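You operate a simulated robot arm through the tools that you are given. There is no shell and no other tool. Be economical: measure what you need, move in short steps, check, and stop when the job is done.

You run a simulated robot arm. Do the job below in one go: nothing can be reset, and whatever is moved stays where it is left.

Task
Stack the sample heel labelled "winter" from the long table on top of the sample heel labelled "autumn". Push the pairs drawer shut. Take the teal brush and leave it in the inside of the low carton. Fetch the blue pin and stand it in the medium bin. Turn the timer knob to 5. Put the black tape roll on the top of the heel bench away on the middle level of the grey steel shelf. Put the small right-foot shoe on the upper shelf of the long table. Push the black drawer shut. Press the white button two times. Do these in any order. Set down upright: blue pin, small right-foot shoe.

The check looks at the end state, three seconds after you hand in, the way a careful person would. Anything else that was tipped, shoved, dropped, spilled or broken makes it a failure.

Robot
A 7-joint arm with a fingered hand on a trunk, on a base that drives. Base frame: it is fixed to the floor where the robot stands at the start and does not move with it; the origin is under the middle of the robot, x ahead of it, y to its left, z up; the surface under the hand at the start is at about z = 0.94. Lengths are in m, angles in rad, forces in N, time in s.
With the tool pointing down near the work surface it reaches from about 0.22 to 0.72 m from the robot's upright axis, wherever it stands. Its first joint turns from -2.897 to 2.897 rad. Places, roughly: black drawer [1.2, 4, 0.7]; black tape roll (8x8x4 cm) [4.1, -1.6, 0.8]; blue pin (3x3x7 cm) [2.6, -4.3, 0.7]; inside of the low carton [-1.2, -1.8, 0.6]; medium bin (15x14 cm) [-1.2, -1.14, 0.52]; middle level of the grey steel shelf [3.4, 4.9, 0.9]; pairs drawer [1.2, 3.4, 0.8]; sample heel [0.5, 0.25, 1]; small right-foot shoe [1.5, 3.5, 1]; teal brush (12x6x5 cm) [2.7, -4.3, 0.4]; timer knob [4, -3.7, 1]; upper shelf of the long table [0.5, 0.4, 0.5]; white button [-1.2, 4.2, 1.1]. Payload 4 kg.
The tool frame sits at the grasp point between the pads (the TCP): z along the fingers, y along the line on which they close. The tips reach 0.026 m beyond it. Largest opening 0.132 m; the body of the gripper starts 0.073 m behind the TCP. The gripper is a hand of 4 fingers: y runs from the thumb to the fingers, the wrist lies at [0, 0, -0.239] in the tool frame, and closing takes about 1.5 s.
Orientation is that of the tool frame in the base frame, as a unit quaternion [w, x, y, z]. With the fingers straight down and closing along the base's y, the tool's x points along the base's -x, its y along +y and its z along -z.

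Tools
- The arm moves only by the tool drive_tool. Its argument "steps" is a list of rows, each a list of 3 entries, a list of its own where there are three numbers: the shift along the tool's x, y, z in units of 20 mm (1.0 is 20 mm), then the turn, a rotation vector about the tool's x, y, z in units of 5 degrees (1.0 is 5 degrees), then the finger opening in m, from 0 to 0.132. In form: [[[tx, ty, tz], [wx, wy, wz], grip], ...]. A call has 1 to 12 rows; each row shifts and turns the commanded pose from where the row before left it, along the tool's axes as they then stand. A call with a number of a shift or a turn outside -1 to 1 is refused whole. Each row takes 0.2 s and may step no farther than 0.05 m and 0.15 rad from the row before; otherwise, or with a gripper value out of range, the whole call is refused. A pose out of reach is approached as far as the arm can. The call stops where the force on the tool passes 40 N (or 10 N more than at its start, if that is more) or the arm is blocked; 0.2 s more then pass. Each finger travels about 0.072 m/s and halts on what it meets, pressing with about 30 N; the grip force reading is that of the motor and also rises with nothing between the fingers. The clock runs only during rows and for 0.2 s after the last one: add rows that do not move to give the fingers time. It gives the time, the measured TCP pose, the force on the tool (base axes), the opening and the grip force at its end, in the units of the frame above (readings bear some noise), with the torque about the TCP (base axes, N m) and any sound that the robot's microphone picked up, and new pictures: "show" is both (left out), scene, wrist or none.
- Cameras (640 x 400 px; columns grow to the right, rows downward): "scene" is now at [0.0265, 0.1407, 1.4882]; the picture's right is [-0.15, -0.99, 0.00], its down [-0.62, 0.09, -0.78] and it looks along [0.77, -0.12, -0.62] (base axes); focal length 266 px, centre (320, 200). "wrist" rides on the gripper at [0.068, 0.002, -0.097] in the tool frame; the picture's right is [-0.02, 1.00, 0.00], its down [-0.82, -0.02, -0.58] and it looks along [-0.58, -0.01, 0.82] (tool axes); focal length 270 px, centre (320, 200). There is no depth. A picture from a camera that has moved, and an enlarged one, comes with that camera's place and axes in the base frame and with its lens.
- lift_body(by): slides the trunk up (or, below 0, down) by that many m; the arm and the scene camera ride with it, the base frame stays. It gives what a move gives, with no picture.
- base_move(legs): drives the robot by 1 to 6 legs, each [ahead, turn to the left] in m and rad, along the robot's own axes; the way and the turn of a leg run together, so that a leg with both is an arc; at most 1.5 m and 3.142 rad a leg. The arm and the cameras ride along, it lands a little off, and it stops where it bumps. It gives what a move gives, and a new picture of the scene camera.
- grasp_type(shape): the hand has 4 fingers and takes this shape, open, in about a second: jaw (thumb against the fingers, like two jaws); tri (thumb and two fingers); tip (a fingertip pinch); poke (one finger out to press); point (the index stretched); flat (the hand flat); cup (the hand cupped); fist (a fist). The gripper value then closes the fingers along that shape, each until it touches; the sizes above hold for jaw. It gives what a move gives, with no picture.
- turn_head(pan, tilt): turns the head with the scene camera to pan (to the left, within 2.705 rad either way) and tilt (down, from -0.506 to 1.204), counted from straight ahead of the robot. It gives what a move gives, and a new picture of the scene camera.
- inspect(camera, box): a new picture of the part [left, top, right, bottom] of that camera's present view, enlarged. It takes no simulated time.
- finish_job(): hands the job in; it is judged then, once.

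Go step by step. Nothing tells you exact positions but the pictures and the camera data: compare them with the known pose of the tool, close in by small moves and look again before you grip or let go. The budget is 207 turns and 260 pictures, counting those below and the enlarged ones. Unless the task says otherwise, let go and move clear before handing in.

The tools are called after "Request:" by a JSON object that holds its "name" and its "arguments". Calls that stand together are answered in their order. drive_tool: Moves the arm, as the interface text tells. Its arguments: {"type":"object","properties":{"steps":{"type":"array"},"show":{"type":"string","enum":["both","scene","wrist","none"]}},"required":["steps"]} The other tools are called the same way: lift_body (by) slides the trunk up or down; grasp_type (shape) gives the hand a shape; base_move (legs) drives the base; turn_head (pan, tilt) turns the head that bears the scene camera; inspect (camera, box) takes an enlarged picture of a part of a camera's view; finish_job () hands the job in.

At the start:

```text
clock: 0.0
position: [0.485, 0.0633, 1.2524]
tcp_rot: [0.0, -0.001, 1.0, 0.0]
wrist_force: [0.3, 0.2, 0.2]
moment: [0.01, -0.02, 0.02]
opening: 0.1323
finger_force: 0.1
shape: jaw
trunk travel left (down, up): [-0.45, 0.14]
robot x, y, heading: [-0.0014, -0.002, -0.002]
head pan, tilt: [-0.148, 0.672]
```

scene: 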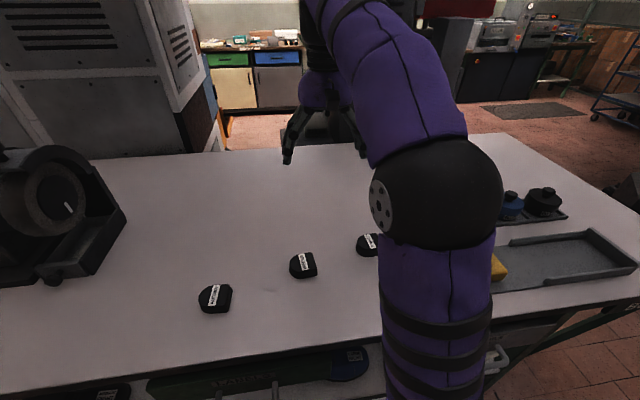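
wrist: 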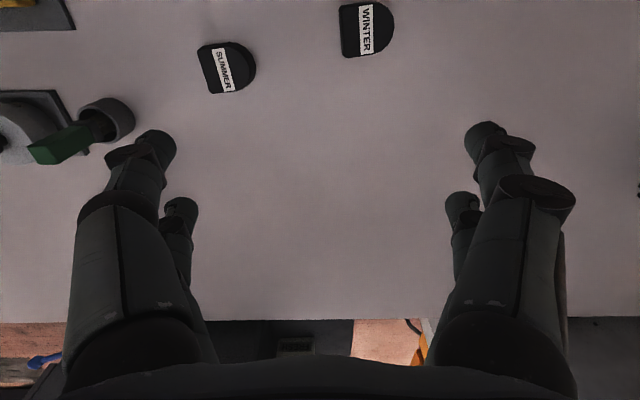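

I see three black sample heels on the table; winter is at about (0.43, 0.12) and the leftmost one (about (0.37, 0.31)) is probably autumn. I check the labels first.

Request:
{"name": "inspect", "arguments": {"camera": "scene", "box": [180, 220, 400, 340]}}

Request:
{"name": "turn_head", "arguments": {"pan": 0.5, "tilt": 1.0}}

```text
2.91 times, centred on (290, 280) of scene
camera zoom: at [0.0265, 0.1407, 1.4882], right [-0.15, -0.99, 0.0], down [-0.62, 0.09, -0.78], along [0.77, -0.12, -0.62], focal length 773 px, centre (407, -33)
```

zoom: 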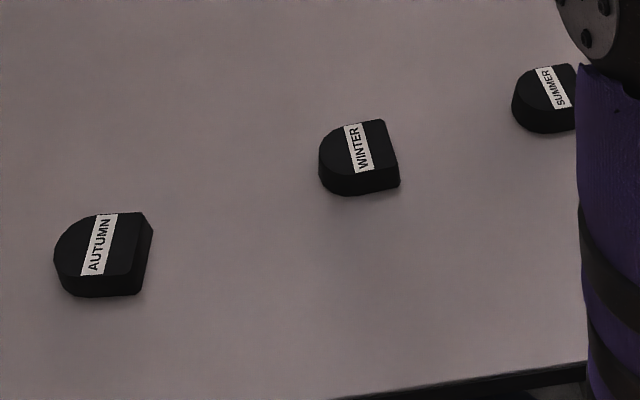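

```text
clock: 1.0
position: [0.4853, 0.0637, 1.2542]
tcp_rot: [0.0, 0.0, 1.0, -0.001]
wrist_force: [0.2, 0.7, 0.3]
moment: [-0.02, 0.03, -0.01]
opening: 0.1319
finger_force: 0.0
shape: jaw
trunk travel left (down, up): [-0.45, 0.14]
robot x, y, heading: [-0.0007, -0.0006, -0.007]
head pan, tilt: [0.499, 1.0]
camera scene: at [0.0026, 0.1868, 1.4623], right [0.48, -0.88, 0.0], down [-0.74, -0.4, -0.54], along [0.47, 0.26, -0.84], focal length 266 px, centre (320, 200)
```

scene: 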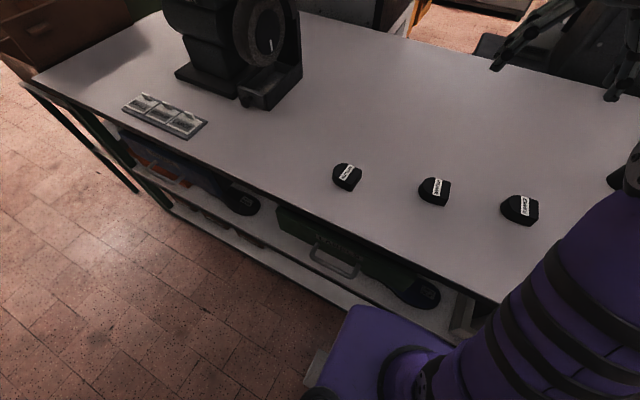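

Autumn is the left one and winter the middle one, each about 6 cm wide. I move the hand above winter.

Request:
{"name": "drive_tool", "arguments": {"steps": [[[0.3, 0.36, 1], [0, 0, 0], 0.132], [[0.3, 0.36, 1], [0, 0, 0], 0.132], [[0.3, 0.36, 1], [0, 0, 0], 0.132], [[0.3, 0.36, 1], [0, 0, 0], 0.132], [[0.3, 0.36, 1], [0, 0, 0], 0.132], [[0.3, 0.36, 1], [0, 0, 0], 0.132], [[0.3, 0.36, 1], [0, 0, 0], 0.132], [[0.3, 0.36, 1], [0, 0, 0], 0.132], [[0, 0, 0], [0, 0, 0], 0.132]]}}

```text
clock: 3.0
position: [0.437, 0.1193, 1.0923]
tcp_rot: [0.001, -0.001, 1.0, -0.001]
wrist_force: [-0.8, -0.3, 0.4]
moment: [0.01, -0.02, 0.01]
opening: 0.1319
finger_force: 0.1
shape: jaw
trunk travel left (down, up): [-0.45, 0.14]
robot x, y, heading: [-0.0008, -0.0004, -0.006]
head pan, tilt: [0.499, 1.0]
camera scene: at [0.0026, 0.1869, 1.4623], right [0.48, -0.88, 0.0], down [-0.74, -0.4, -0.54], along [0.47, 0.26, -0.84], focal length 266 px, centre (320, 200)
camera wrist: at [0.3686, 0.1211, 1.189], right [0.02, 1.0, 0.0], down [0.82, -0.02, 0.58], along [0.58, -0.01, -0.82], focal length 270 px, centre (320, 200)
```

scene: 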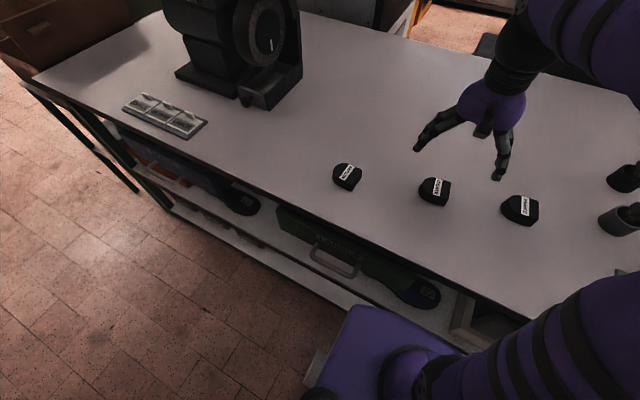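
wrist: 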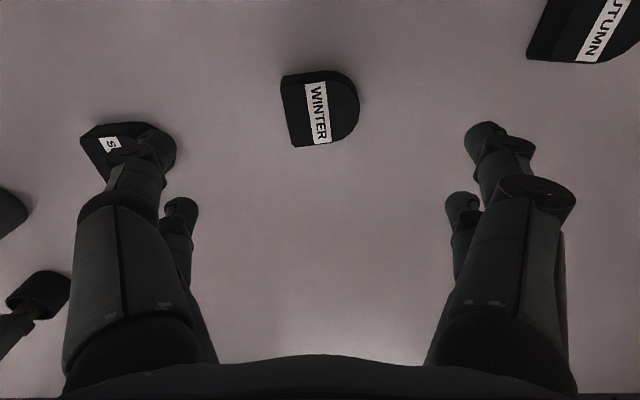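

Winter is centred under the tool at about (0.438, 0.12). I go down around it.

Request:
{"name": "drive_tool", "arguments": {"steps": [[[0, 0.05, 1], [0, 0, 0], 0.132], [[0, 0, 1], [0, 0, 0], 0.132], [[0, 0, 1], [0, 0, 0], 0.132], [[0, 0, 1], [0, 0, 0], 0.132], [[0, 0, 1], [0, 0, 0], 0.132], [[0, 0, 0.8], [0, 0, 0], 0.132], [[0, 0, 0], [0, 0, 0], 0.132]], "show": "wrist"}}

Request:
{"name": "inspect", "arguments": {"camera": "scene", "box": [320, 80, 560, 230]}}

```text
clock: 4.6
position: [0.4363, 0.1223, 0.9763]
tcp_rot: [0.001, -0.001, 1.0, 0.0]
wrist_force: [-0.1, -0.4, -0.2]
moment: [-0.01, 0.0, 0.01]
opening: 0.1316
finger_force: 0.0
shape: jaw
trunk travel left (down, up): [-0.45, 0.14]
robot x, y, heading: [-0.0008, 0.0028, -0.001]
head pan, tilt: [0.499, 1.0]
camera wrist: at [0.3687, 0.123, 1.0722], right [0.02, 1.0, 0.0], down [0.82, -0.02, 0.58], along [0.58, -0.01, -0.82], focal length 270 px, centre (320, 200)
```

wrist: 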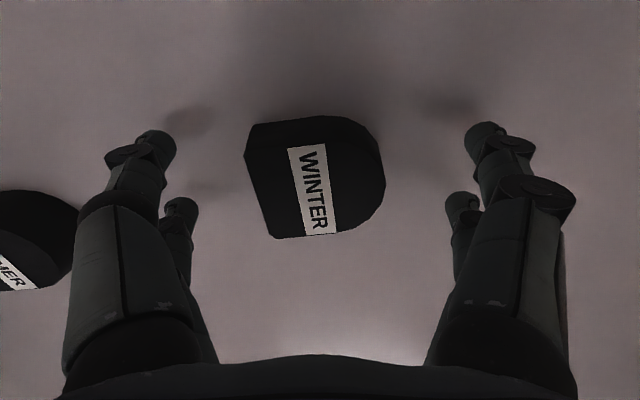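

```text
2.67 times, centred on (440, 155) of scene
camera zoom: at [0.0027, 0.1869, 1.4623], right [0.48, -0.88, 0.0], down [-0.74, -0.4, -0.54], along [0.47, 0.26, -0.84], focal length 708 px, centre (0, 320)
```

zoom: 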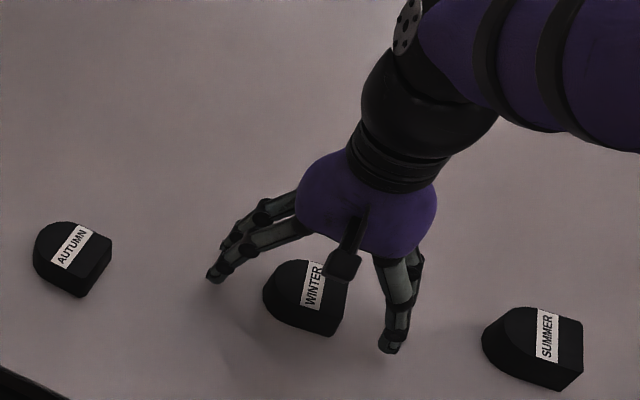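

The heel lies centred between thumb and fingers. I close the hand.

Request:
{"name": "drive_tool", "arguments": {"steps": [[[0, 0, 0], [0, 0, 0], 0.09], [[0, 0, 0], [0, 0, 0], 0.07], [[0, 0, 0], [0, 0, 0], 0.04], [[0, 0, 0], [0, 0, 0], 0.04], [[0, 0, 0], [0, 0, 0], 0.04], [[0, 0, 0], [0, 0, 0], 0.04], [[0, 0, 0], [0, 0, 0], 0.04], [[0, 0, 0], [0, 0, 0], 0.04]], "show": "wrist"}}

```text
clock: 6.4
position: [0.4371, 0.1216, 0.9754]
tcp_rot: [0.001, 0.0, 1.0, 0.001]
wrist_force: [0.5, 0.0, -0.3]
moment: [0.03, -0.02, -0.01]
opening: 0.0499
finger_force: 30.0
shape: jaw
trunk travel left (down, up): [-0.45, 0.14]
robot x, y, heading: [-0.0009, 0.0001, 0.003]
head pan, tilt: [0.499, 1.0]
camera wrist: at [0.3687, 0.1229, 1.0724], right [0.02, 1.0, 0.0], down [0.82, -0.02, 0.58], along [0.58, -0.01, -0.82], focal length 270 px, centre (320, 200)
```

wrist: 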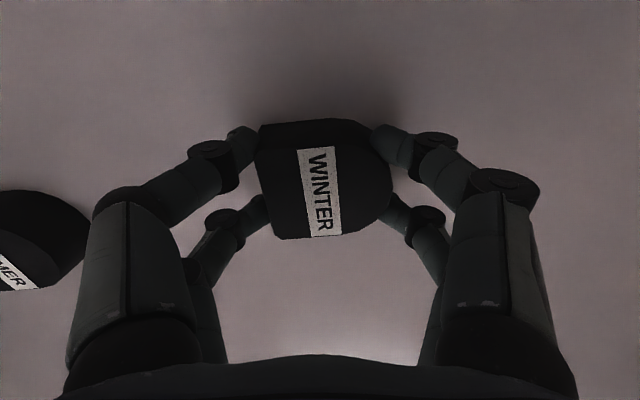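

Winter is held (opening 0.05). I lift it and move toward autumn, then look.

Request:
{"name": "drive_tool", "arguments": {"steps": [[[0, 0, -1], [0, 0, 0], 0.04], [[0, 0, -1], [0, 0, 0], 0.04], [[0, 0, -1], [0, 0, 0], 0.04], [[0, 0, -1], [0, 0, 0], 0.04], [[0, 0, -1], [0, 0, 0], 0.04], [[0.4, 1, 0], [0, 0, 0], 0.04], [[0.4, 1, 0], [0, 0, 0], 0.04], [[0.4, 1, 0], [0, 0, 0], 0.04], [[0.4, 1, 0], [0, 0, 0], 0.04], [[0.4, 1, 0], [0, 0, 0], 0.04], [[0.4, 1, 0], [0, 0, 0], 0.04], [[0, 0, 0], [0, 0, 0], 0.04]]}}

```text
clock: 9.0
position: [0.3907, 0.2418, 1.0759]
tcp_rot: [0.0, 0.0, 1.0, 0.0]
wrist_force: [0.7, 0.0, 0.2]
moment: [-0.03, -0.02, 0.03]
opening: 0.0501
finger_force: 29.8
shape: jaw
trunk travel left (down, up): [-0.45, 0.14]
robot x, y, heading: [-0.0029, -0.0007, 0.001]
head pan, tilt: [0.499, 1.0]
camera scene: at [0.0026, 0.1871, 1.4623], right [0.48, -0.88, 0.0], down [-0.74, -0.4, -0.54], along [0.47, 0.26, -0.84], focal length 266 px, centre (320, 200)
camera wrist: at [0.3222, 0.2428, 1.1721], right [0.02, 1.0, 0.0], down [0.82, -0.02, 0.58], along [0.58, -0.01, -0.82], focal length 270 px, centre (320, 200)
```

scene: 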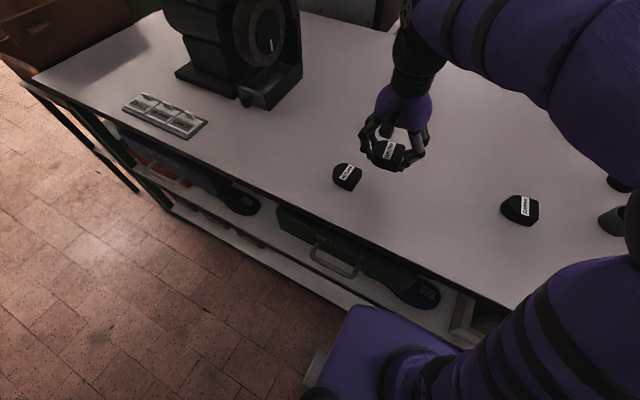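
wrist: 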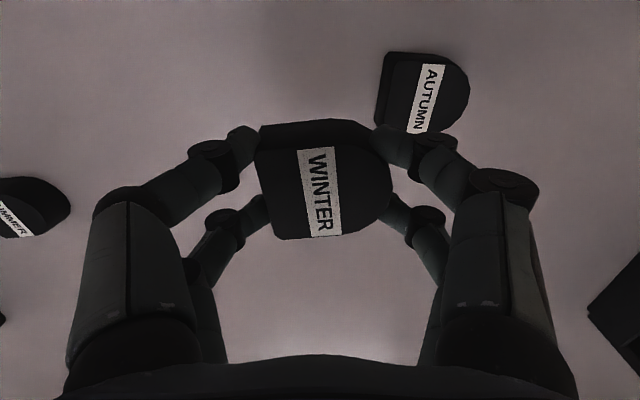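

Autumn is centred at about (0.376, 0.320) with its top near 0.97. I move winter above it, turn it to match, and lower to just above.

Request:
{"name": "drive_tool", "arguments": {"steps": [[[0.16, 0.97, 0], [0, 0, 0.9], 0.04], [[0.16, 0.97, 0], [0, 0, 0.9], 0.04], [[0.05, 0.97, 0], [0, 0, 0], 0.04], [[0, 0.97, 0], [0, 0, 0], 0.04], [[0, 0, 0], [0, 0, 0], 0.04], [[0, 0, 1], [0, 0, 0], 0.04], [[0, 0, 1], [0, 0, 0], 0.04], [[0, 0, 0.5], [0, 0, 0], 0.04], [[0, 0, 0], [0, 0, 0], 0.04]]}}

Request:
{"name": "inspect", "arguments": {"camera": "scene", "box": [280, 120, 420, 210]}}

```text
clock: 11.0
position: [0.3886, 0.3189, 1.0278]
tcp_rot: [0.001, 0.078, 0.997, 0.0]
wrist_force: [-0.4, 0.1, -1.5]
moment: [0.03, -0.02, 0.01]
opening: 0.0497
finger_force: 30.0
shape: jaw
trunk travel left (down, up): [-0.45, 0.14]
robot x, y, heading: [-0.0002, 0.0023, 0.003]
head pan, tilt: [0.499, 1.0]
camera scene: at [0.0026, 0.1869, 1.4623], right [0.48, -0.88, 0.0], down [-0.74, -0.4, -0.54], along [0.47, 0.26, -0.84], focal length 266 px, centre (320, 200)
camera wrist: at [0.3223, 0.3306, 1.1224], right [0.18, 0.98, 0.0], down [0.8, -0.15, 0.58], along [0.57, -0.1, -0.82], focal length 270 px, centre (320, 200)
```

scene: 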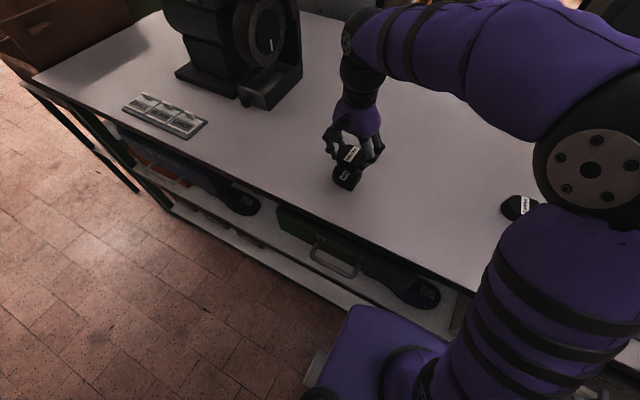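
wrist: 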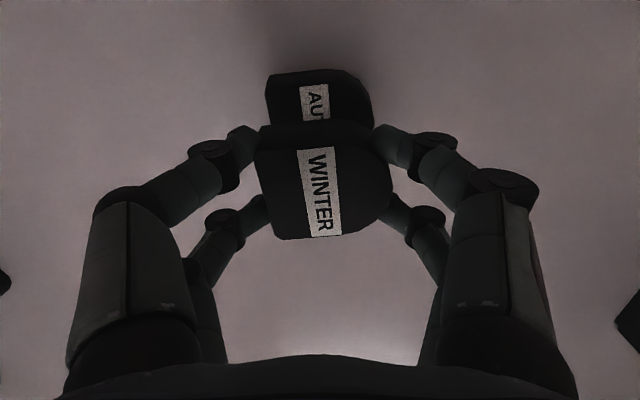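

```text
4.44 times, centred on (350, 165) of scene
camera zoom: at [0.0026, 0.1869, 1.4623], right [0.48, -0.88, 0.0], down [-0.74, -0.4, -0.54], along [0.47, 0.26, -0.84], focal length 1181 px, centre (187, 356)
```

zoom: 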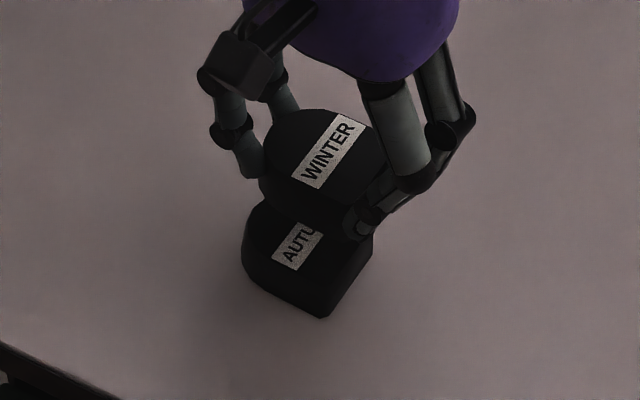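

Winter is about 1 cm too far forward; I correct that along tool x and lower gently.

Request:
{"name": "drive_tool", "arguments": {"steps": [[[0.54, -0.03, 0], [0, 0, 0], 0.04], [[0, 0, 0], [0, 0, 0], 0.04], [[0, 0, 0.4], [0, 0, 0], 0.04], [[0, 0, 0.25], [0, 0, 0], 0.04], [[0, 0, 0.1], [0, 0, 0], 0.04], [[0, 0, 0], [0, 0, 0], 0.04]], "show": "wrist"}}

Request:
{"name": "inspect", "arguments": {"camera": "scene", "box": [280, 120, 420, 210]}}

```text
clock: 12.4
position: [0.3781, 0.3194, 1.0107]
tcp_rot: [0.001, 0.078, 0.997, 0.0]
wrist_force: [0.0, 0.3, -1.0]
moment: [0.0, -0.02, -0.02]
opening: 0.0498
finger_force: 29.8
shape: jaw
trunk travel left (down, up): [-0.45, 0.14]
robot x, y, heading: [0.0014, -0.0027, 0.003]
head pan, tilt: [0.499, 1.0]
camera wrist: at [0.3113, 0.3315, 1.1078], right [0.18, 0.98, 0.0], down [0.8, -0.15, 0.58], along [0.57, -0.1, -0.82], focal length 270 px, centre (320, 200)
```

wrist: 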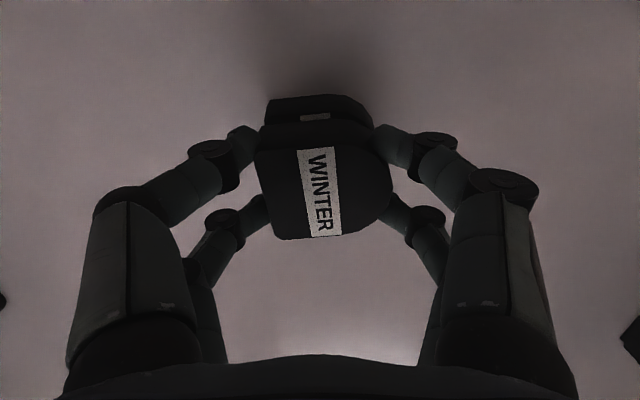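

```text
4.44 times, centred on (350, 165) of scene
camera zoom: at [0.0026, 0.1869, 1.4623], right [0.48, -0.88, 0.0], down [-0.74, -0.4, -0.54], along [0.47, 0.26, -0.84], focal length 1181 px, centre (187, 356)
```

zoom: 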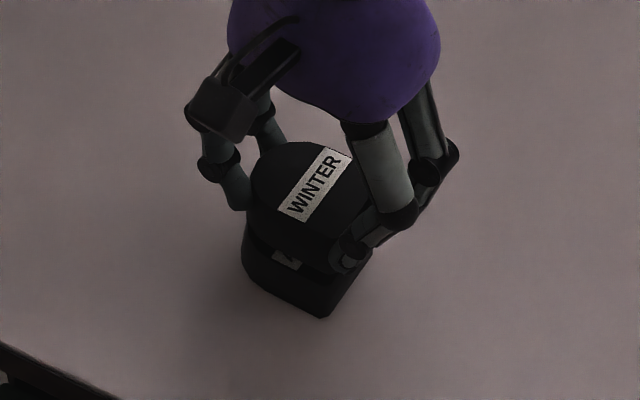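

Winter is only about 4 mm too far forward now. I correct and lower until it touches.

Request:
{"name": "drive_tool", "arguments": {"steps": [[[0.2, 0, 0], [0, 0, 0], 0.04], [[0, 0, 0.1], [0, 0, 0], 0.04], [[0, 0, 0.1], [0, 0, 0], 0.04], [[0, 0, 0.1], [0, 0, 0], 0.04], [[0, 0, 0], [0, 0, 0], 0.04]], "show": "wrist"}}

Request:
{"name": "inspect", "arguments": {"camera": "scene", "box": [280, 120, 420, 210]}}

```text
clock: 13.6
position: [0.3738, 0.3204, 1.0063]
tcp_rot: [0.001, 0.078, 0.997, 0.0]
wrist_force: [-0.8, 0.2, -0.6]
moment: [0.01, -0.01, 0.0]
opening: 0.0499
finger_force: 29.7
shape: jaw
trunk travel left (down, up): [-0.45, 0.14]
robot x, y, heading: [0.0021, -0.0008, 0.001]
head pan, tilt: [0.499, 1.0]
camera wrist: at [0.3071, 0.3325, 1.1013], right [0.18, 0.98, 0.0], down [0.8, -0.15, 0.58], along [0.57, -0.1, -0.82], focal length 270 px, centre (320, 200)
```

wrist: 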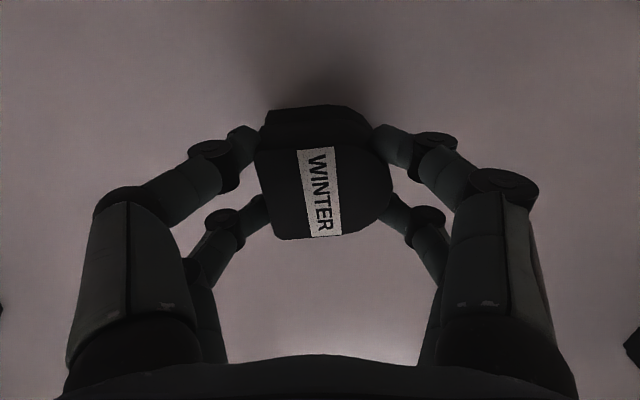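

```text
4.44 times, centred on (350, 165) of scene
camera zoom: at [0.0026, 0.1869, 1.4623], right [0.48, -0.88, 0.0], down [-0.74, -0.4, -0.54], along [0.47, 0.26, -0.84], focal length 1181 px, centre (187, 356)
```

zoom: 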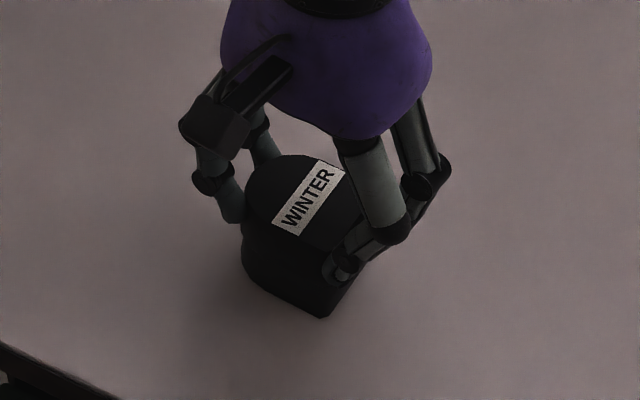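

Aligned well, no contact force yet. I keep lowering in 2 mm steps.

Request:
{"name": "drive_tool", "arguments": {"steps": [[[0, 0, 0.1], [0, 0, 0], 0.04], [[0, 0, 0.1], [0, 0, 0], 0.04], [[0, 0, 0], [0, 0, 0], 0.04]], "show": "none"}}

```text
clock: 14.4
position: [0.3736, 0.3206, 1.0013]
tcp_rot: [0.001, 0.077, 0.997, 0.0]
wrist_force: [0.3, 0.0, 3.2]
moment: [-0.07, 0.04, 0.0]
opening: 0.0496
finger_force: 29.9
shape: jaw
trunk travel left (down, up): [-0.45, 0.14]
robot x, y, heading: [0.002, -0.0005, 0.002]
head pan, tilt: [0.499, 1.0]
```

A small upward force shows contact. I release slowly and look.

Request:
{"name": "drive_tool", "arguments": {"steps": [[[0, 0, 0.05], [0, 0, 0], 0.04], [[0, 0, 0], [0, 0, 0], 0.06], [[0, 0, 0], [0, 0, 0], 0.075], [[0, 0, 0], [0, 0, 0], 0.09], [[0, 0, 0], [0, 0, 0], 0.11], [[0, 0, 0], [0, 0, 0], 0.132], [[0, 0, 0], [0, 0, 0], 0.132], [[0, 0, 0], [0, 0, 0], 0.132]], "show": "wrist"}}

```text
clock: 16.2
position: [0.3745, 0.3198, 1.0006]
tcp_rot: [0.001, 0.078, 0.997, 0.001]
wrist_force: [-0.5, 0.3, 0.9]
moment: [-0.01, -0.01, 0.02]
opening: 0.1319
finger_force: 0.0
shape: jaw
trunk travel left (down, up): [-0.45, 0.14]
robot x, y, heading: [-0.0004, -0.0004, -0.002]
head pan, tilt: [0.499, 1.0]
camera wrist: at [0.3077, 0.3321, 1.097], right [0.18, 0.98, 0.0], down [0.8, -0.15, 0.58], along [0.57, -0.1, -0.82], focal length 270 px, centre (320, 200)
```

wrist: 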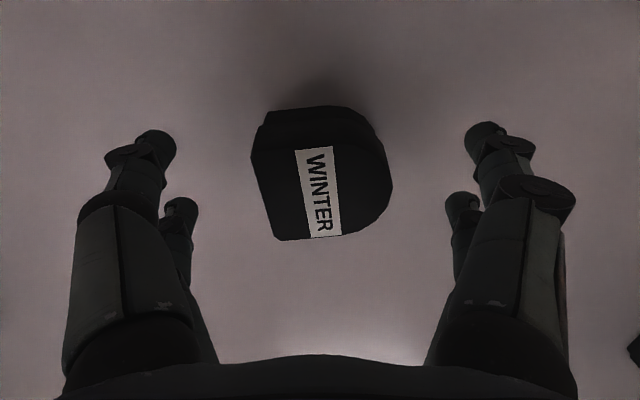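

Winter sits stacked on autumn. I raise the hand clear and look around to plan the driving.

Request:
{"name": "drive_tool", "arguments": {"steps": [[[0, 0, -1], [0, 0, 0], 0.132], [[0, 0, -1], [0, 0, 0], 0.132], [[0, 0, -1], [0, 0, 0], 0.132], [[0, 0, -1], [0, 0, 0], 0.132], [[0, 0, -1], [0, 0, 0], 0.132], [[0, 0, -1], [0, 0, 0], 0.132], [[0, 0, -1], [0, 0, 0], 0.132], [[0, 0, -1], [0, 0, 0], 0.132], [[0, 0, -1], [0, 0, 0], 0.132], [[0, 0, -1], [0, 0, 0], 0.132], [[0, 0, -1], [0, 0, 0], 0.132], [[0, 0, -1], [0, 0, 0], 0.132]], "show": "scene"}}

Request:
{"name": "turn_head", "arguments": {"pan": 1.3, "tilt": 0.35}}

Request:
{"name": "turn_head", "arguments": {"pan": 2.4, "tilt": 0.35}}

Request:
{"name": "turn_head", "arguments": {"pan": -1.2, "tilt": 0.35}}

Request:
{"name": "turn_head", "arguments": {"pan": -2.3, "tilt": 0.45}}

```text
clock: 18.8
position: [0.3744, 0.3211, 1.2383]
tcp_rot: [0.001, 0.077, 0.997, 0.001]
wrist_force: [0.4, 0.4, -0.1]
moment: [0.0, 0.03, 0.03]
opening: 0.1318
finger_force: 0.0
shape: jaw
trunk travel left (down, up): [-0.45, 0.14]
robot x, y, heading: [-0.0004, 0.0024, -0.0]
head pan, tilt: [0.499, 1.0]
camera scene: at [0.0027, 0.187, 1.4623], right [0.48, -0.88, 0.0], down [-0.74, -0.4, -0.54], along [0.47, 0.26, -0.84], focal length 266 px, centre (320, 200)
```

scene: 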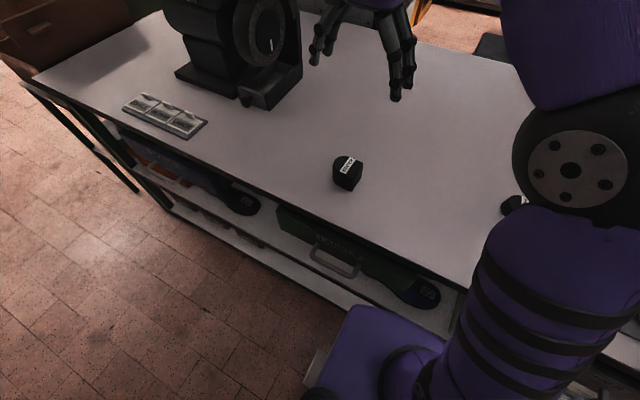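

```text
clock: 20.0
position: [0.3751, 0.3209, 1.2392]
tcp_rot: [0.0, 0.078, 0.997, 0.0]
wrist_force: [-0.5, 0.5, 0.5]
moment: [0.02, 0.0, -0.01]
opening: 0.1318
finger_force: 0.0
shape: jaw
trunk travel left (down, up): [-0.45, 0.14]
robot x, y, heading: [-0.0004, 0.0044, 0.0]
head pan, tilt: [1.3, 0.351]
camera scene: at [-0.0336, 0.2432, 1.517], right [0.96, -0.27, 0.0], down [-0.09, -0.33, -0.94], along [0.25, 0.9, -0.34], focal length 266 px, centre (320, 200)
```

scene: 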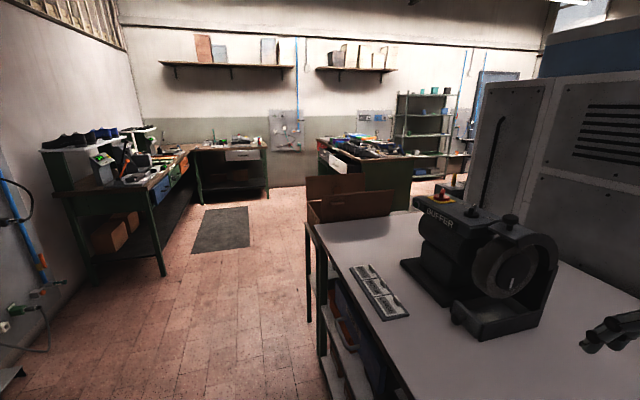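

```text
clock: 21.3
position: [0.3737, 0.3204, 1.238]
tcp_rot: [0.001, 0.077, 0.997, 0.0]
wrist_force: [0.2, 0.2, 0.2]
moment: [0.01, -0.01, -0.03]
opening: 0.1322
finger_force: 0.0
shape: jaw
trunk travel left (down, up): [-0.45, 0.14]
robot x, y, heading: [0.0018, -0.002, -0.003]
head pan, tilt: [2.4, 0.351]
camera scene: at [-0.1272, 0.2165, 1.5171], right [0.68, 0.74, 0.0], down [0.25, -0.23, -0.94], along [-0.69, 0.63, -0.34], focal length 266 px, centre (320, 200)
```

scene: 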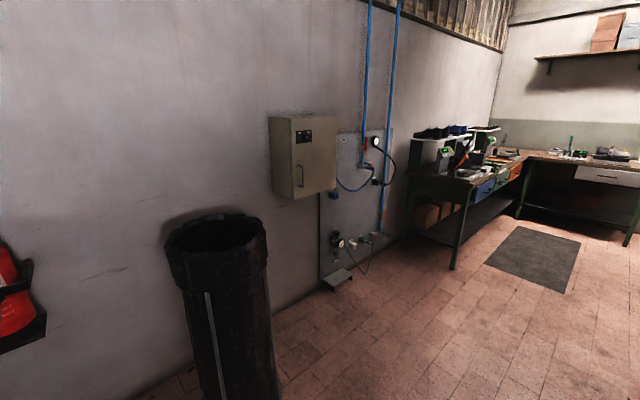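

```text
clock: 24.3
position: [0.3755, 0.32, 1.2387]
tcp_rot: [0.001, 0.077, 0.997, 0.0]
wrist_force: [0.4, 0.3, 0.4]
moment: [-0.01, -0.03, -0.02]
opening: 0.1321
finger_force: 0.0
shape: jaw
trunk travel left (down, up): [-0.45, 0.14]
robot x, y, heading: [0.0021, 0.0046, -0.004]
head pan, tilt: [-1.201, 0.351]
camera scene: at [-0.0249, 0.0668, 1.5171], right [-0.93, -0.36, 0.0], down [-0.12, 0.32, -0.94], along [0.34, -0.88, -0.34], focal length 266 px, centre (320, 200)
```

scene: 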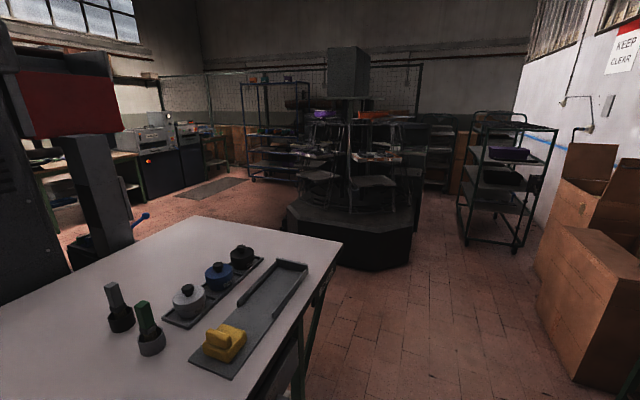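

```text
clock: 25.6
position: [0.3756, 0.3214, 1.239]
tcp_rot: [0.001, 0.078, 0.997, 0.001]
wrist_force: [-0.1, -0.4, 0.2]
moment: [-0.01, -0.02, 0.01]
opening: 0.1322
finger_force: 0.1
shape: jaw
trunk travel left (down, up): [-0.45, 0.14]
robot x, y, heading: [0.0009, 0.0016, 0.003]
head pan, tilt: [-2.3, 0.45]
camera scene: at [-0.1198, 0.085, 1.5079], right [-0.75, 0.67, 0.0], down [0.29, 0.32, -0.9], along [-0.6, -0.67, -0.43], focal length 266 px, centre (320, 200)
```

scene: 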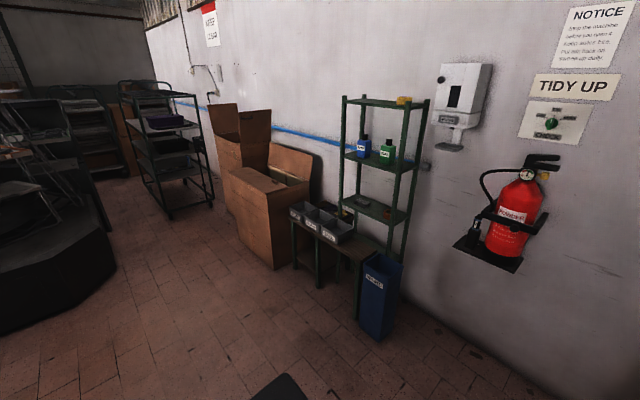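

Room layout is clear: the drawer bench is to the north at about x≥1.2, y≈3.4–4; the button is on the west bench; cartons and bins along the west wall to the south. I back off and drive north.

Request:
{"name": "base_move", "arguments": {"legs": [[-0.35, 0], [0, 1.571], [1.5, 0], [1.2, 0]]}}

Request:
{"name": "turn_head", "arguments": {"pan": -0.9, "tilt": 0.5}}

Request:
{"name": "turn_head", "arguments": {"pan": 0.3, "tilt": 0.4}}

```text
clock: 44.8
position: [-0.5699, 3.0808, 1.2392]
tcp_rot: [0.001, -0.635, 0.772, 0.001]
wrist_force: [-0.4, 0.8, 0.2]
moment: [0.01, 0.01, -0.03]
opening: 0.1318
finger_force: 0.1
shape: jaw
trunk travel left (down, up): [-0.45, 0.14]
robot x, y, heading: [-0.2657, 2.6972, 1.53]
head pan, tilt: [-2.3, 0.45]
camera scene: at [-0.3522, 2.5772, 1.5079], right [-0.69, -0.72, 0.0], down [-0.31, 0.3, -0.9], along [0.65, -0.63, -0.43], focal length 266 px, centre (320, 200)
```

scene: 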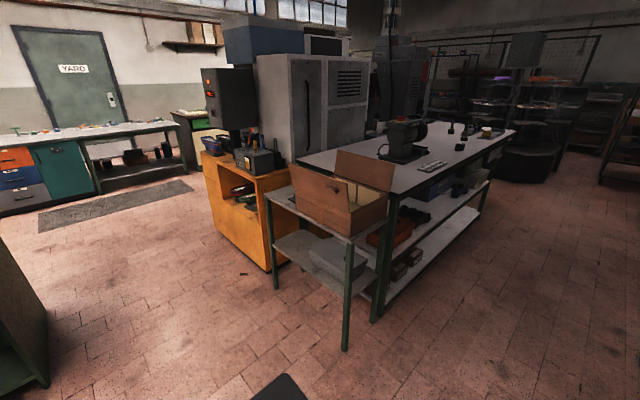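

```text
clock: 46.3
position: [-0.5697, 3.0812, 1.2389]
tcp_rot: [0.001, -0.636, 0.772, 0.001]
wrist_force: [-0.2, 0.2, 0.0]
moment: [0.02, 0.02, 0.02]
opening: 0.1317
finger_force: 0.0
shape: jaw
trunk travel left (down, up): [-0.45, 0.14]
robot x, y, heading: [-0.2635, 2.6951, 1.538]
head pan, tilt: [-0.901, 0.499]
camera scene: at [-0.3449, 2.6947, 1.5034], right [0.59, -0.81, 0.0], down [-0.39, -0.28, -0.88], along [0.71, 0.52, -0.48], focal length 266 px, centre (320, 200)
```

scene: 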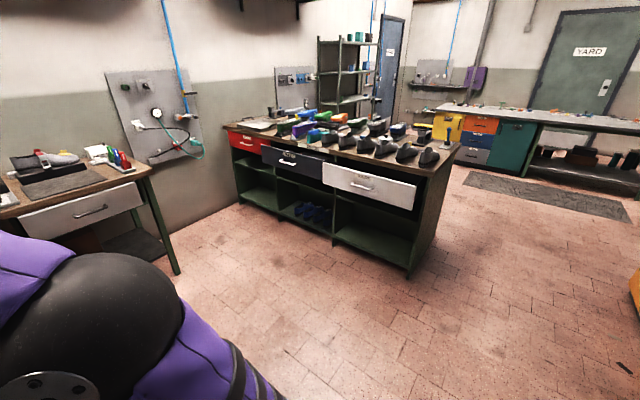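

```text
clock: 47.7
position: [-0.5703, 3.0821, 1.2379]
tcp_rot: [0.001, -0.635, 0.772, 0.0]
wrist_force: [0.1, -0.4, -0.3]
moment: [-0.02, 0.01, 0.03]
opening: 0.1319
finger_force: 0.1
shape: jaw
trunk travel left (down, up): [-0.45, 0.14]
robot x, y, heading: [-0.2627, 2.6932, 1.532]
head pan, tilt: [0.3, 0.4]
camera scene: at [-0.4422, 2.7305, 1.5125], right [0.97, 0.26, 0.0], down [0.1, -0.38, -0.92], along [-0.24, 0.89, -0.39], focal length 266 px, centre (320, 200)
```

scene: 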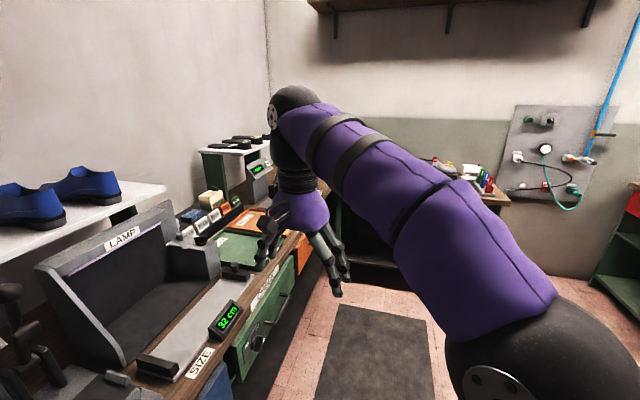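

The bench with open drawers is ahead-right; many shoes on top. I inspect it.

Request:
{"name": "turn_head", "arguments": {"pan": -0.9, "tilt": 0.4}}

Request:
{"name": "inspect", "arguments": {"camera": "scene", "box": [210, 110, 470, 280]}}

Request:
{"name": "inspect", "arguments": {"camera": "scene", "box": [360, 140, 460, 200]}}

```text
clock: 49.1
position: [-0.5703, 3.0814, 1.2391]
tcp_rot: [0.001, -0.636, 0.772, 0.0]
wrist_force: [-0.8, -0.4, 0.3]
moment: [0.03, 0.03, 0.01]
opening: 0.1319
finger_force: 0.1
shape: jaw
trunk travel left (down, up): [-0.45, 0.14]
robot x, y, heading: [-0.2638, 2.6946, 1.538]
head pan, tilt: [-0.901, 0.4]
camera scene: at [-0.3436, 2.6958, 1.5126], right [0.59, -0.81, 0.0], down [-0.31, -0.23, -0.92], along [0.74, 0.54, -0.39], focal length 266 px, centre (320, 200)
```

scene: 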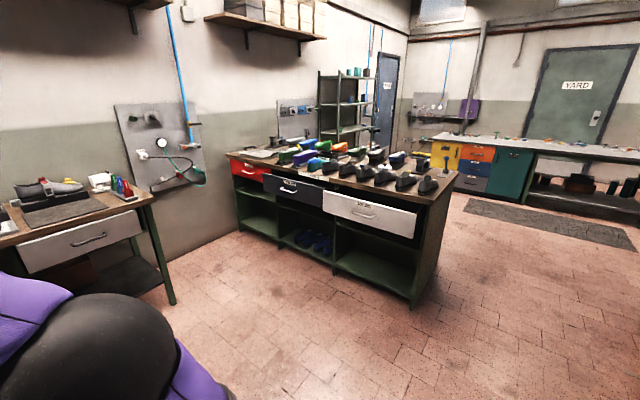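

```text
2.35 times, centred on (340, 195) of scene
camera zoom: at [-0.3436, 2.6958, 1.5126], right [0.59, -0.81, 0.0], down [-0.31, -0.23, -0.92], along [0.74, 0.54, -0.39], focal length 625 px, centre (273, 212)
```

zoom: 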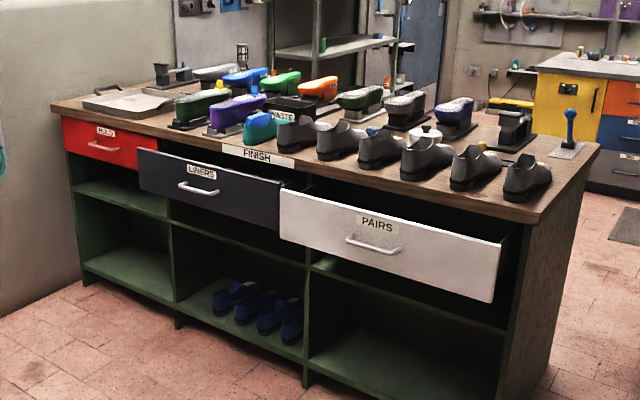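

```text
6.40 times, centred on (410, 170) of scene
camera zoom: at [-0.3436, 2.6958, 1.5126], right [0.59, -0.81, 0.0], down [-0.31, -0.23, -0.92], along [0.74, 0.54, -0.39], focal length 1700 px, centre (-256, 392)
```

zoom: 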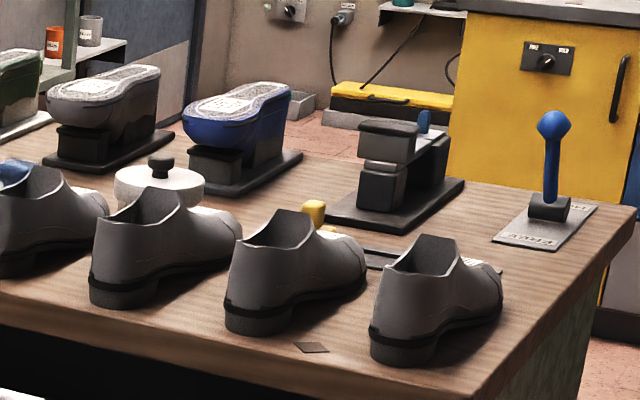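

Pairs (white) and the dark "LINERS" drawer are open. I drive to face the bench.

Request:
{"name": "base_move", "arguments": {"legs": [[0, -0.645], [1.0, 0], [0, -0.89]]}}

Request:
{"name": "turn_head", "arguments": {"pan": 0.0, "tilt": 0.75}}

```text
clock: 58.6
position: [0.7449, 3.766, 1.239]
tcp_rot: [0.001, 0.086, 0.996, 0.0]
wrist_force: [0.7, 0.3, 0.6]
moment: [-0.04, 0.0, 0.0]
opening: 0.132
finger_force: 0.2
shape: jaw
trunk travel left (down, up): [-0.45, 0.14]
robot x, y, heading: [0.3678, 3.4521, -0.018]
head pan, tilt: [-0.901, 0.4]
camera scene: at [0.3648, 3.5346, 1.5126], right [-0.8, -0.61, 0.0], down [-0.24, 0.31, -0.92], along [0.56, -0.73, -0.39], focal length 266 px, centre (320, 200)
```

scene: 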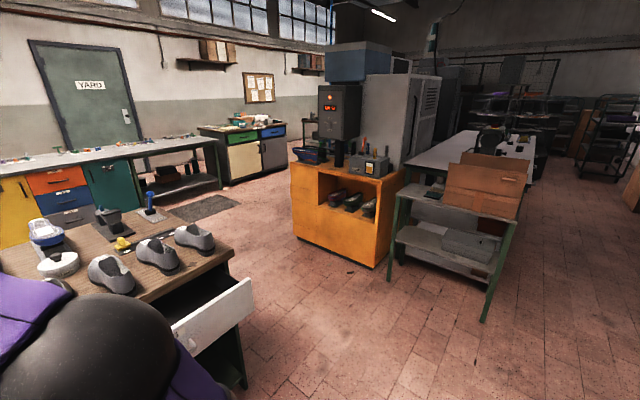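

```text
clock: 59.8
position: [0.7445, 3.7664, 1.2391]
tcp_rot: [0.001, 0.087, 0.996, 0.0]
wrist_force: [0.2, 0.2, 0.1]
moment: [0.01, 0.03, -0.02]
opening: 0.1317
finger_force: 0.0
shape: jaw
trunk travel left (down, up): [-0.45, 0.14]
robot x, y, heading: [0.3656, 3.4528, -0.02]
head pan, tilt: [0.0, 0.75]
camera scene: at [0.3916, 3.6066, 1.4815], right [-0.02, -1.0, 0.0], down [-0.68, 0.01, -0.73], along [0.73, -0.01, -0.68], focal length 266 px, centre (320, 200)
```

scene: 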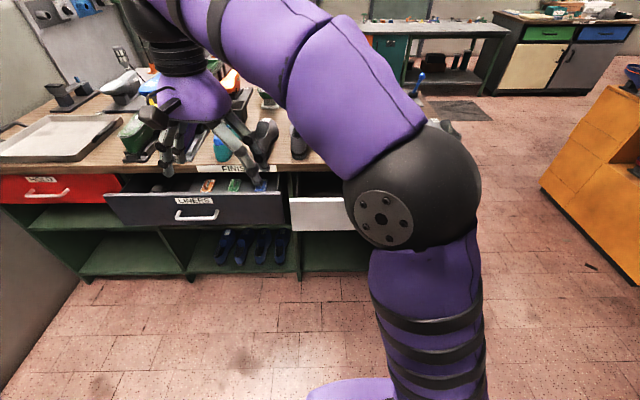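

The dark drawer handle is near y≈4.06, the pairs drawer near y≈3.34. I make a fist and rotate the hand to point forward while lowering it in front of the bench.

Request:
{"name": "grasp_type", "arguments": {"shape": "fist"}}

Request:
{"name": "drive_tool", "arguments": {"steps": [[[0, -0.9, 0], [0, 0, -1], 0], [[0, -0.9, 0], [0, 0, -1], 0], [[-0.28, -0.9, 0.7], [0, -1, 0], 0], [[-0.2, -0.9, 0.72], [0, -1, 0], 0], [[-0.15, -0.9, 0.74], [0, -1, 0], 0], [[-0.08, -0.9, 0.75], [0, -1, 0], 0], [[-0.02, -0.9, 0.75], [0, -1, 0], 0], [[0.04, -0.9, 0.75], [0, -1, 0], 0], [[0.11, -0.9, 0.75], [0, -1, 0], 0], [[0.18, -0.9, 0.73], [0, -1, 0], 0], [[0.24, -0.9, 0.72], [0, -1, 0], 0]], "show": "scene"}}

```text
clock: 60.7
position: [0.7441, 3.7674, 1.2394]
tcp_rot: [0.001, 0.086, 0.996, 0.0]
wrist_force: [0.2, 0.3, 0.8]
moment: [0.0, -0.02, -0.01]
opening: 0.0002
finger_force: 0.1
shape: fist
trunk travel left (down, up): [-0.45, 0.14]
robot x, y, heading: [0.3667, 3.4563, -0.015]
head pan, tilt: [0.0, 0.75]
```

```text
clock: 63.1
position: [0.7905, 3.5692, 1.1151]
tcp_rot: [0.384, -0.001, 0.923, 0.0]
wrist_force: [0.2, 0.4, 0.6]
moment: [0.0, -0.02, 0.03]
opening: 0.0
finger_force: 0.1
shape: fist
trunk travel left (down, up): [-0.45, 0.14]
robot x, y, heading: [0.3645, 3.4537, -0.019]
head pan, tilt: [0.0, 0.75]
camera scene: at [0.3915, 3.6066, 1.4815], right [-0.02, -1.0, 0.0], down [-0.68, 0.01, -0.73], along [0.73, -0.01, -0.68], focal length 266 px, centre (320, 200)
```

scene: 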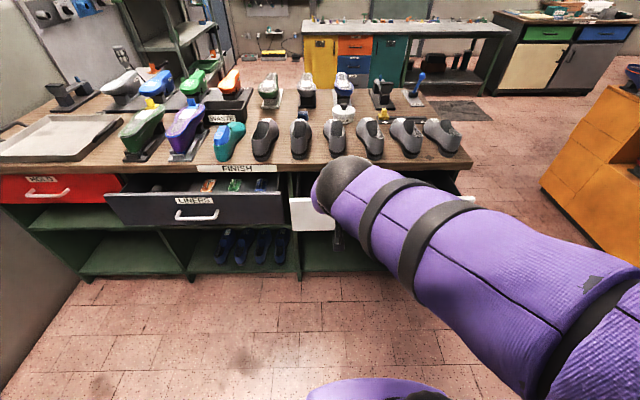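

Now all six shoes are visible. I zoom in on them.

Request:
{"name": "inspect", "arguments": {"camera": "scene", "box": [240, 100, 480, 170]}}

Request:
{"name": "drive_tool", "arguments": {"steps": [[[0.3, -0.8, 0.7], [0, -1, 0], 0], [[0.36, -0.8, 0.66], [0, -1, 0], 0], [[0.42, -0.8, 0.6], [0, -1, 0], 0], [[0.47, -0.8, 0.5], [0, -1, 0], 0], [[0.56, -0.8, 0.4], [0, -1, 0], 0], [[0.6, -0.8, 0.2], [0, -1, 0], 0], [[0.64, -0.8, 0.1], [0, -1, 0], 0], [[0.7, -0.8, 0.0], [0, -1, 0], 0], [[0.8, -0.8, 0], [0, -1, 0], 0], [[1, -0.5, 0], [0, 0, 0], 0], [[1, -0.5, 0], [0, 0, 0], 0], [[0, 0, 0], [0, 0, 0], 0]], "show": "both"}}

```text
2.67 times, centred on (360, 135) of scene
camera zoom: at [0.3915, 3.6066, 1.4815], right [-0.02, -1.0, 0.0], down [-0.68, 0.01, -0.73], along [0.73, -0.01, -0.68], focal length 708 px, centre (213, 373)
```

zoom: 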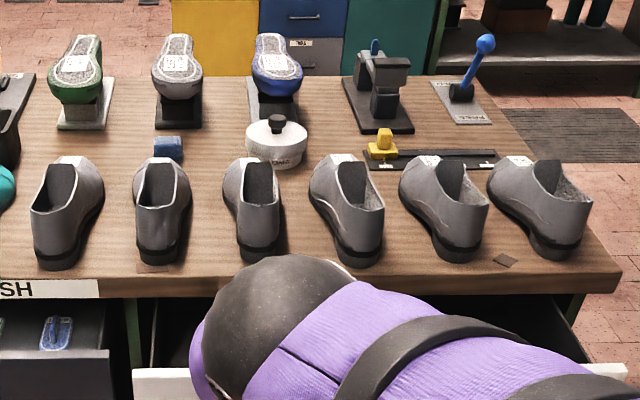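

```text
clock: 64.1
position: [0.7914, 3.6501, 1.0678]
tcp_rot: [0.494, -0.134, 0.852, 0.115]
wrist_force: [-0.4, -0.5, 1.1]
moment: [0.01, 0.0, 0.02]
opening: 0.0001
finger_force: 0.0
shape: fist
out of reach, approached as far as the arm can: row 3, 4
trunk travel left (down, up): [-0.45, 0.14]
robot x, y, heading: [0.36, 3.4523, -0.021]
head pan, tilt: [0.0, 0.75]
stopped in row 4: the arm was blocked; the commanded pose is now the measured one
camera scene: at [0.3916, 3.6057, 1.4816], right [-0.02, -1.0, 0.0], down [-0.68, 0.01, -0.73], along [0.73, -0.01, -0.68], focal length 266 px, centre (320, 200)
camera wrist: at [0.6805, 3.611, 1.0547], right [-0.33, 0.94, 0.09], down [-0.07, -0.12, 0.99], along [0.94, 0.32, 0.11], focal length 270 px, centre (320, 200)
```

scene: 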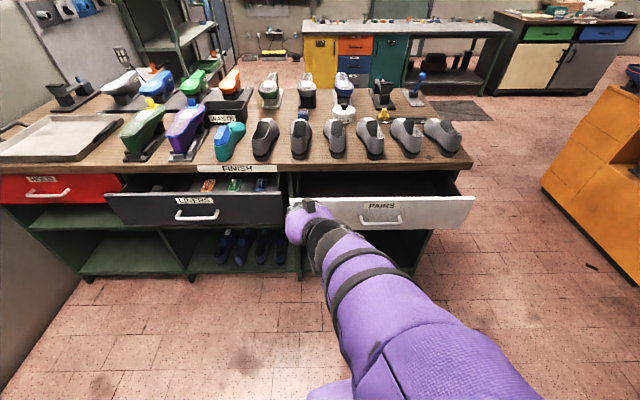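
wrist: 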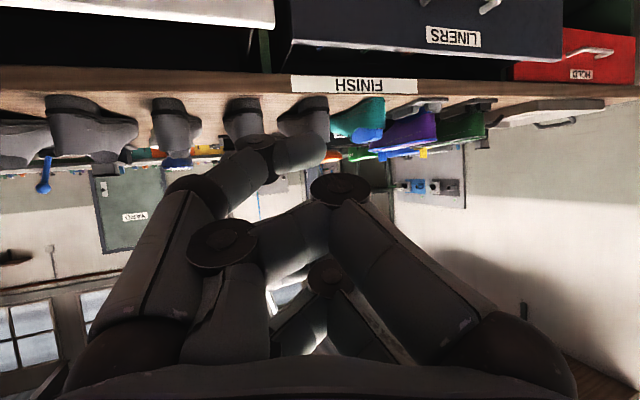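

The arm is too folded here to point forward. I back the base off and lower the trunk, so the hand can reach out horizontally.

Request:
{"name": "base_move", "arguments": {"legs": [[-0.35, 0]]}}

Request:
{"name": "lift_body", "arguments": {"by": -0.22}}

Request:
{"name": "drive_tool", "arguments": {"steps": [[[-0.5, 0, 1], [0, 0, 0], 0], [[-0.5, 0, 1], [0, 0, 0], 0], [[-0.5, 0, 1], [0, 0, 0], 0], [[-0.5, 0, 1], [0, 0, 0], 0], [[-0.5, 0, 1], [0, 0, 0], 0], [[-0.5, 0, 1], [0, -1, 0], 0], [[0, -0.5, 1], [0, -1, 0], 0], [[0, -0.5, 1], [1, -1, 0], 0], [[0, -0.5, 1], [1, -1, 0], 0], [[0, -0.5, 0], [1, -1, 0], 0], [[0, 0, 0], [1, -1, 0], 0], [[0, 0, 0], [0, 0, 0], 0]], "show": "both"}}

```text
clock: 66.4
position: [0.4509, 3.654, 1.0663]
tcp_rot: [0.493, -0.13, 0.853, 0.113]
wrist_force: [-0.3, 0.1, 0.0]
moment: [0.01, 0.04, 0.0]
opening: 0.0001
finger_force: 0.0
shape: fist
trunk travel left (down, up): [-0.45, 0.14]
robot x, y, heading: [0.0203, 3.4593, -0.022]
head pan, tilt: [0.0, 0.75]
camera scene: at [0.05, 3.6139, 1.4815], right [-0.02, -1.0, 0.0], down [-0.68, 0.02, -0.73], along [0.73, -0.02, -0.68], focal length 266 px, centre (320, 200)
```

scene: 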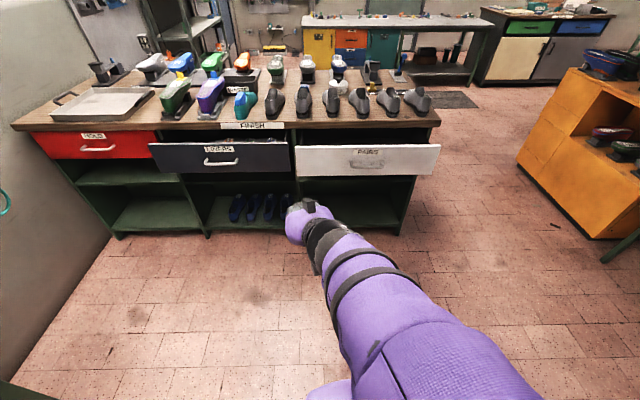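

```text
clock: 68.7
position: [0.4514, 3.6539, 0.8458]
tcp_rot: [0.493, -0.131, 0.853, 0.113]
wrist_force: [-0.2, 0.4, 0.1]
moment: [0.01, 0.06, -0.03]
opening: 0.0
finger_force: 0.0
shape: fist
trunk travel left (down, up): [-0.23, 0.36]
robot x, y, heading: [0.0209, 3.4604, -0.024]
head pan, tilt: [0.0, 0.75]
```

```text
clock: 71.3
position: [0.6407, 3.6798, 0.82]
tcp_rot: [0.71, 0.004, 0.705, 0.001]
wrist_force: [-0.2, 0.6, -0.3]
moment: [0.03, 0.01, -0.05]
opening: 0.0
finger_force: 0.1
shape: fist
trunk travel left (down, up): [-0.23, 0.36]
robot x, y, heading: [0.0221, 3.4652, -0.025]
head pan, tilt: [0.0, 0.75]
camera scene: at [0.0499, 3.614, 1.2614], right [-0.02, -1.0, 0.0], down [-0.68, 0.02, -0.73], along [0.73, -0.02, -0.68], focal length 266 px, centre (320, 200)
camera wrist: at [0.5453, 3.6815, 0.7504], right [0.0, 1.0, 0.03], down [-0.58, -0.02, 0.81], along [0.81, -0.02, 0.58], focal length 270 px, centre (320, 200)
```

scene: 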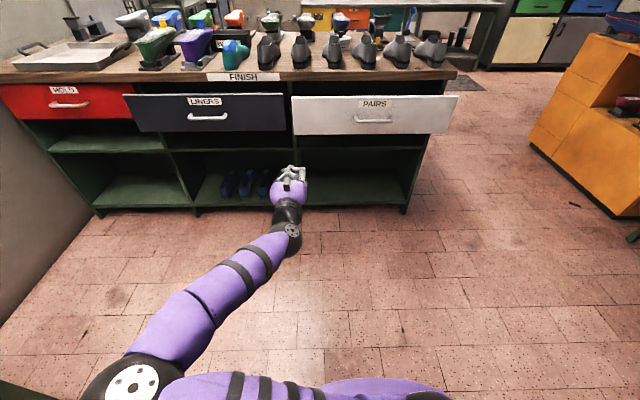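
wrist: 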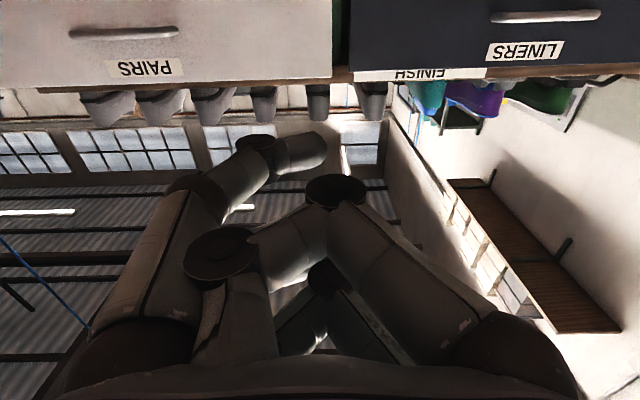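

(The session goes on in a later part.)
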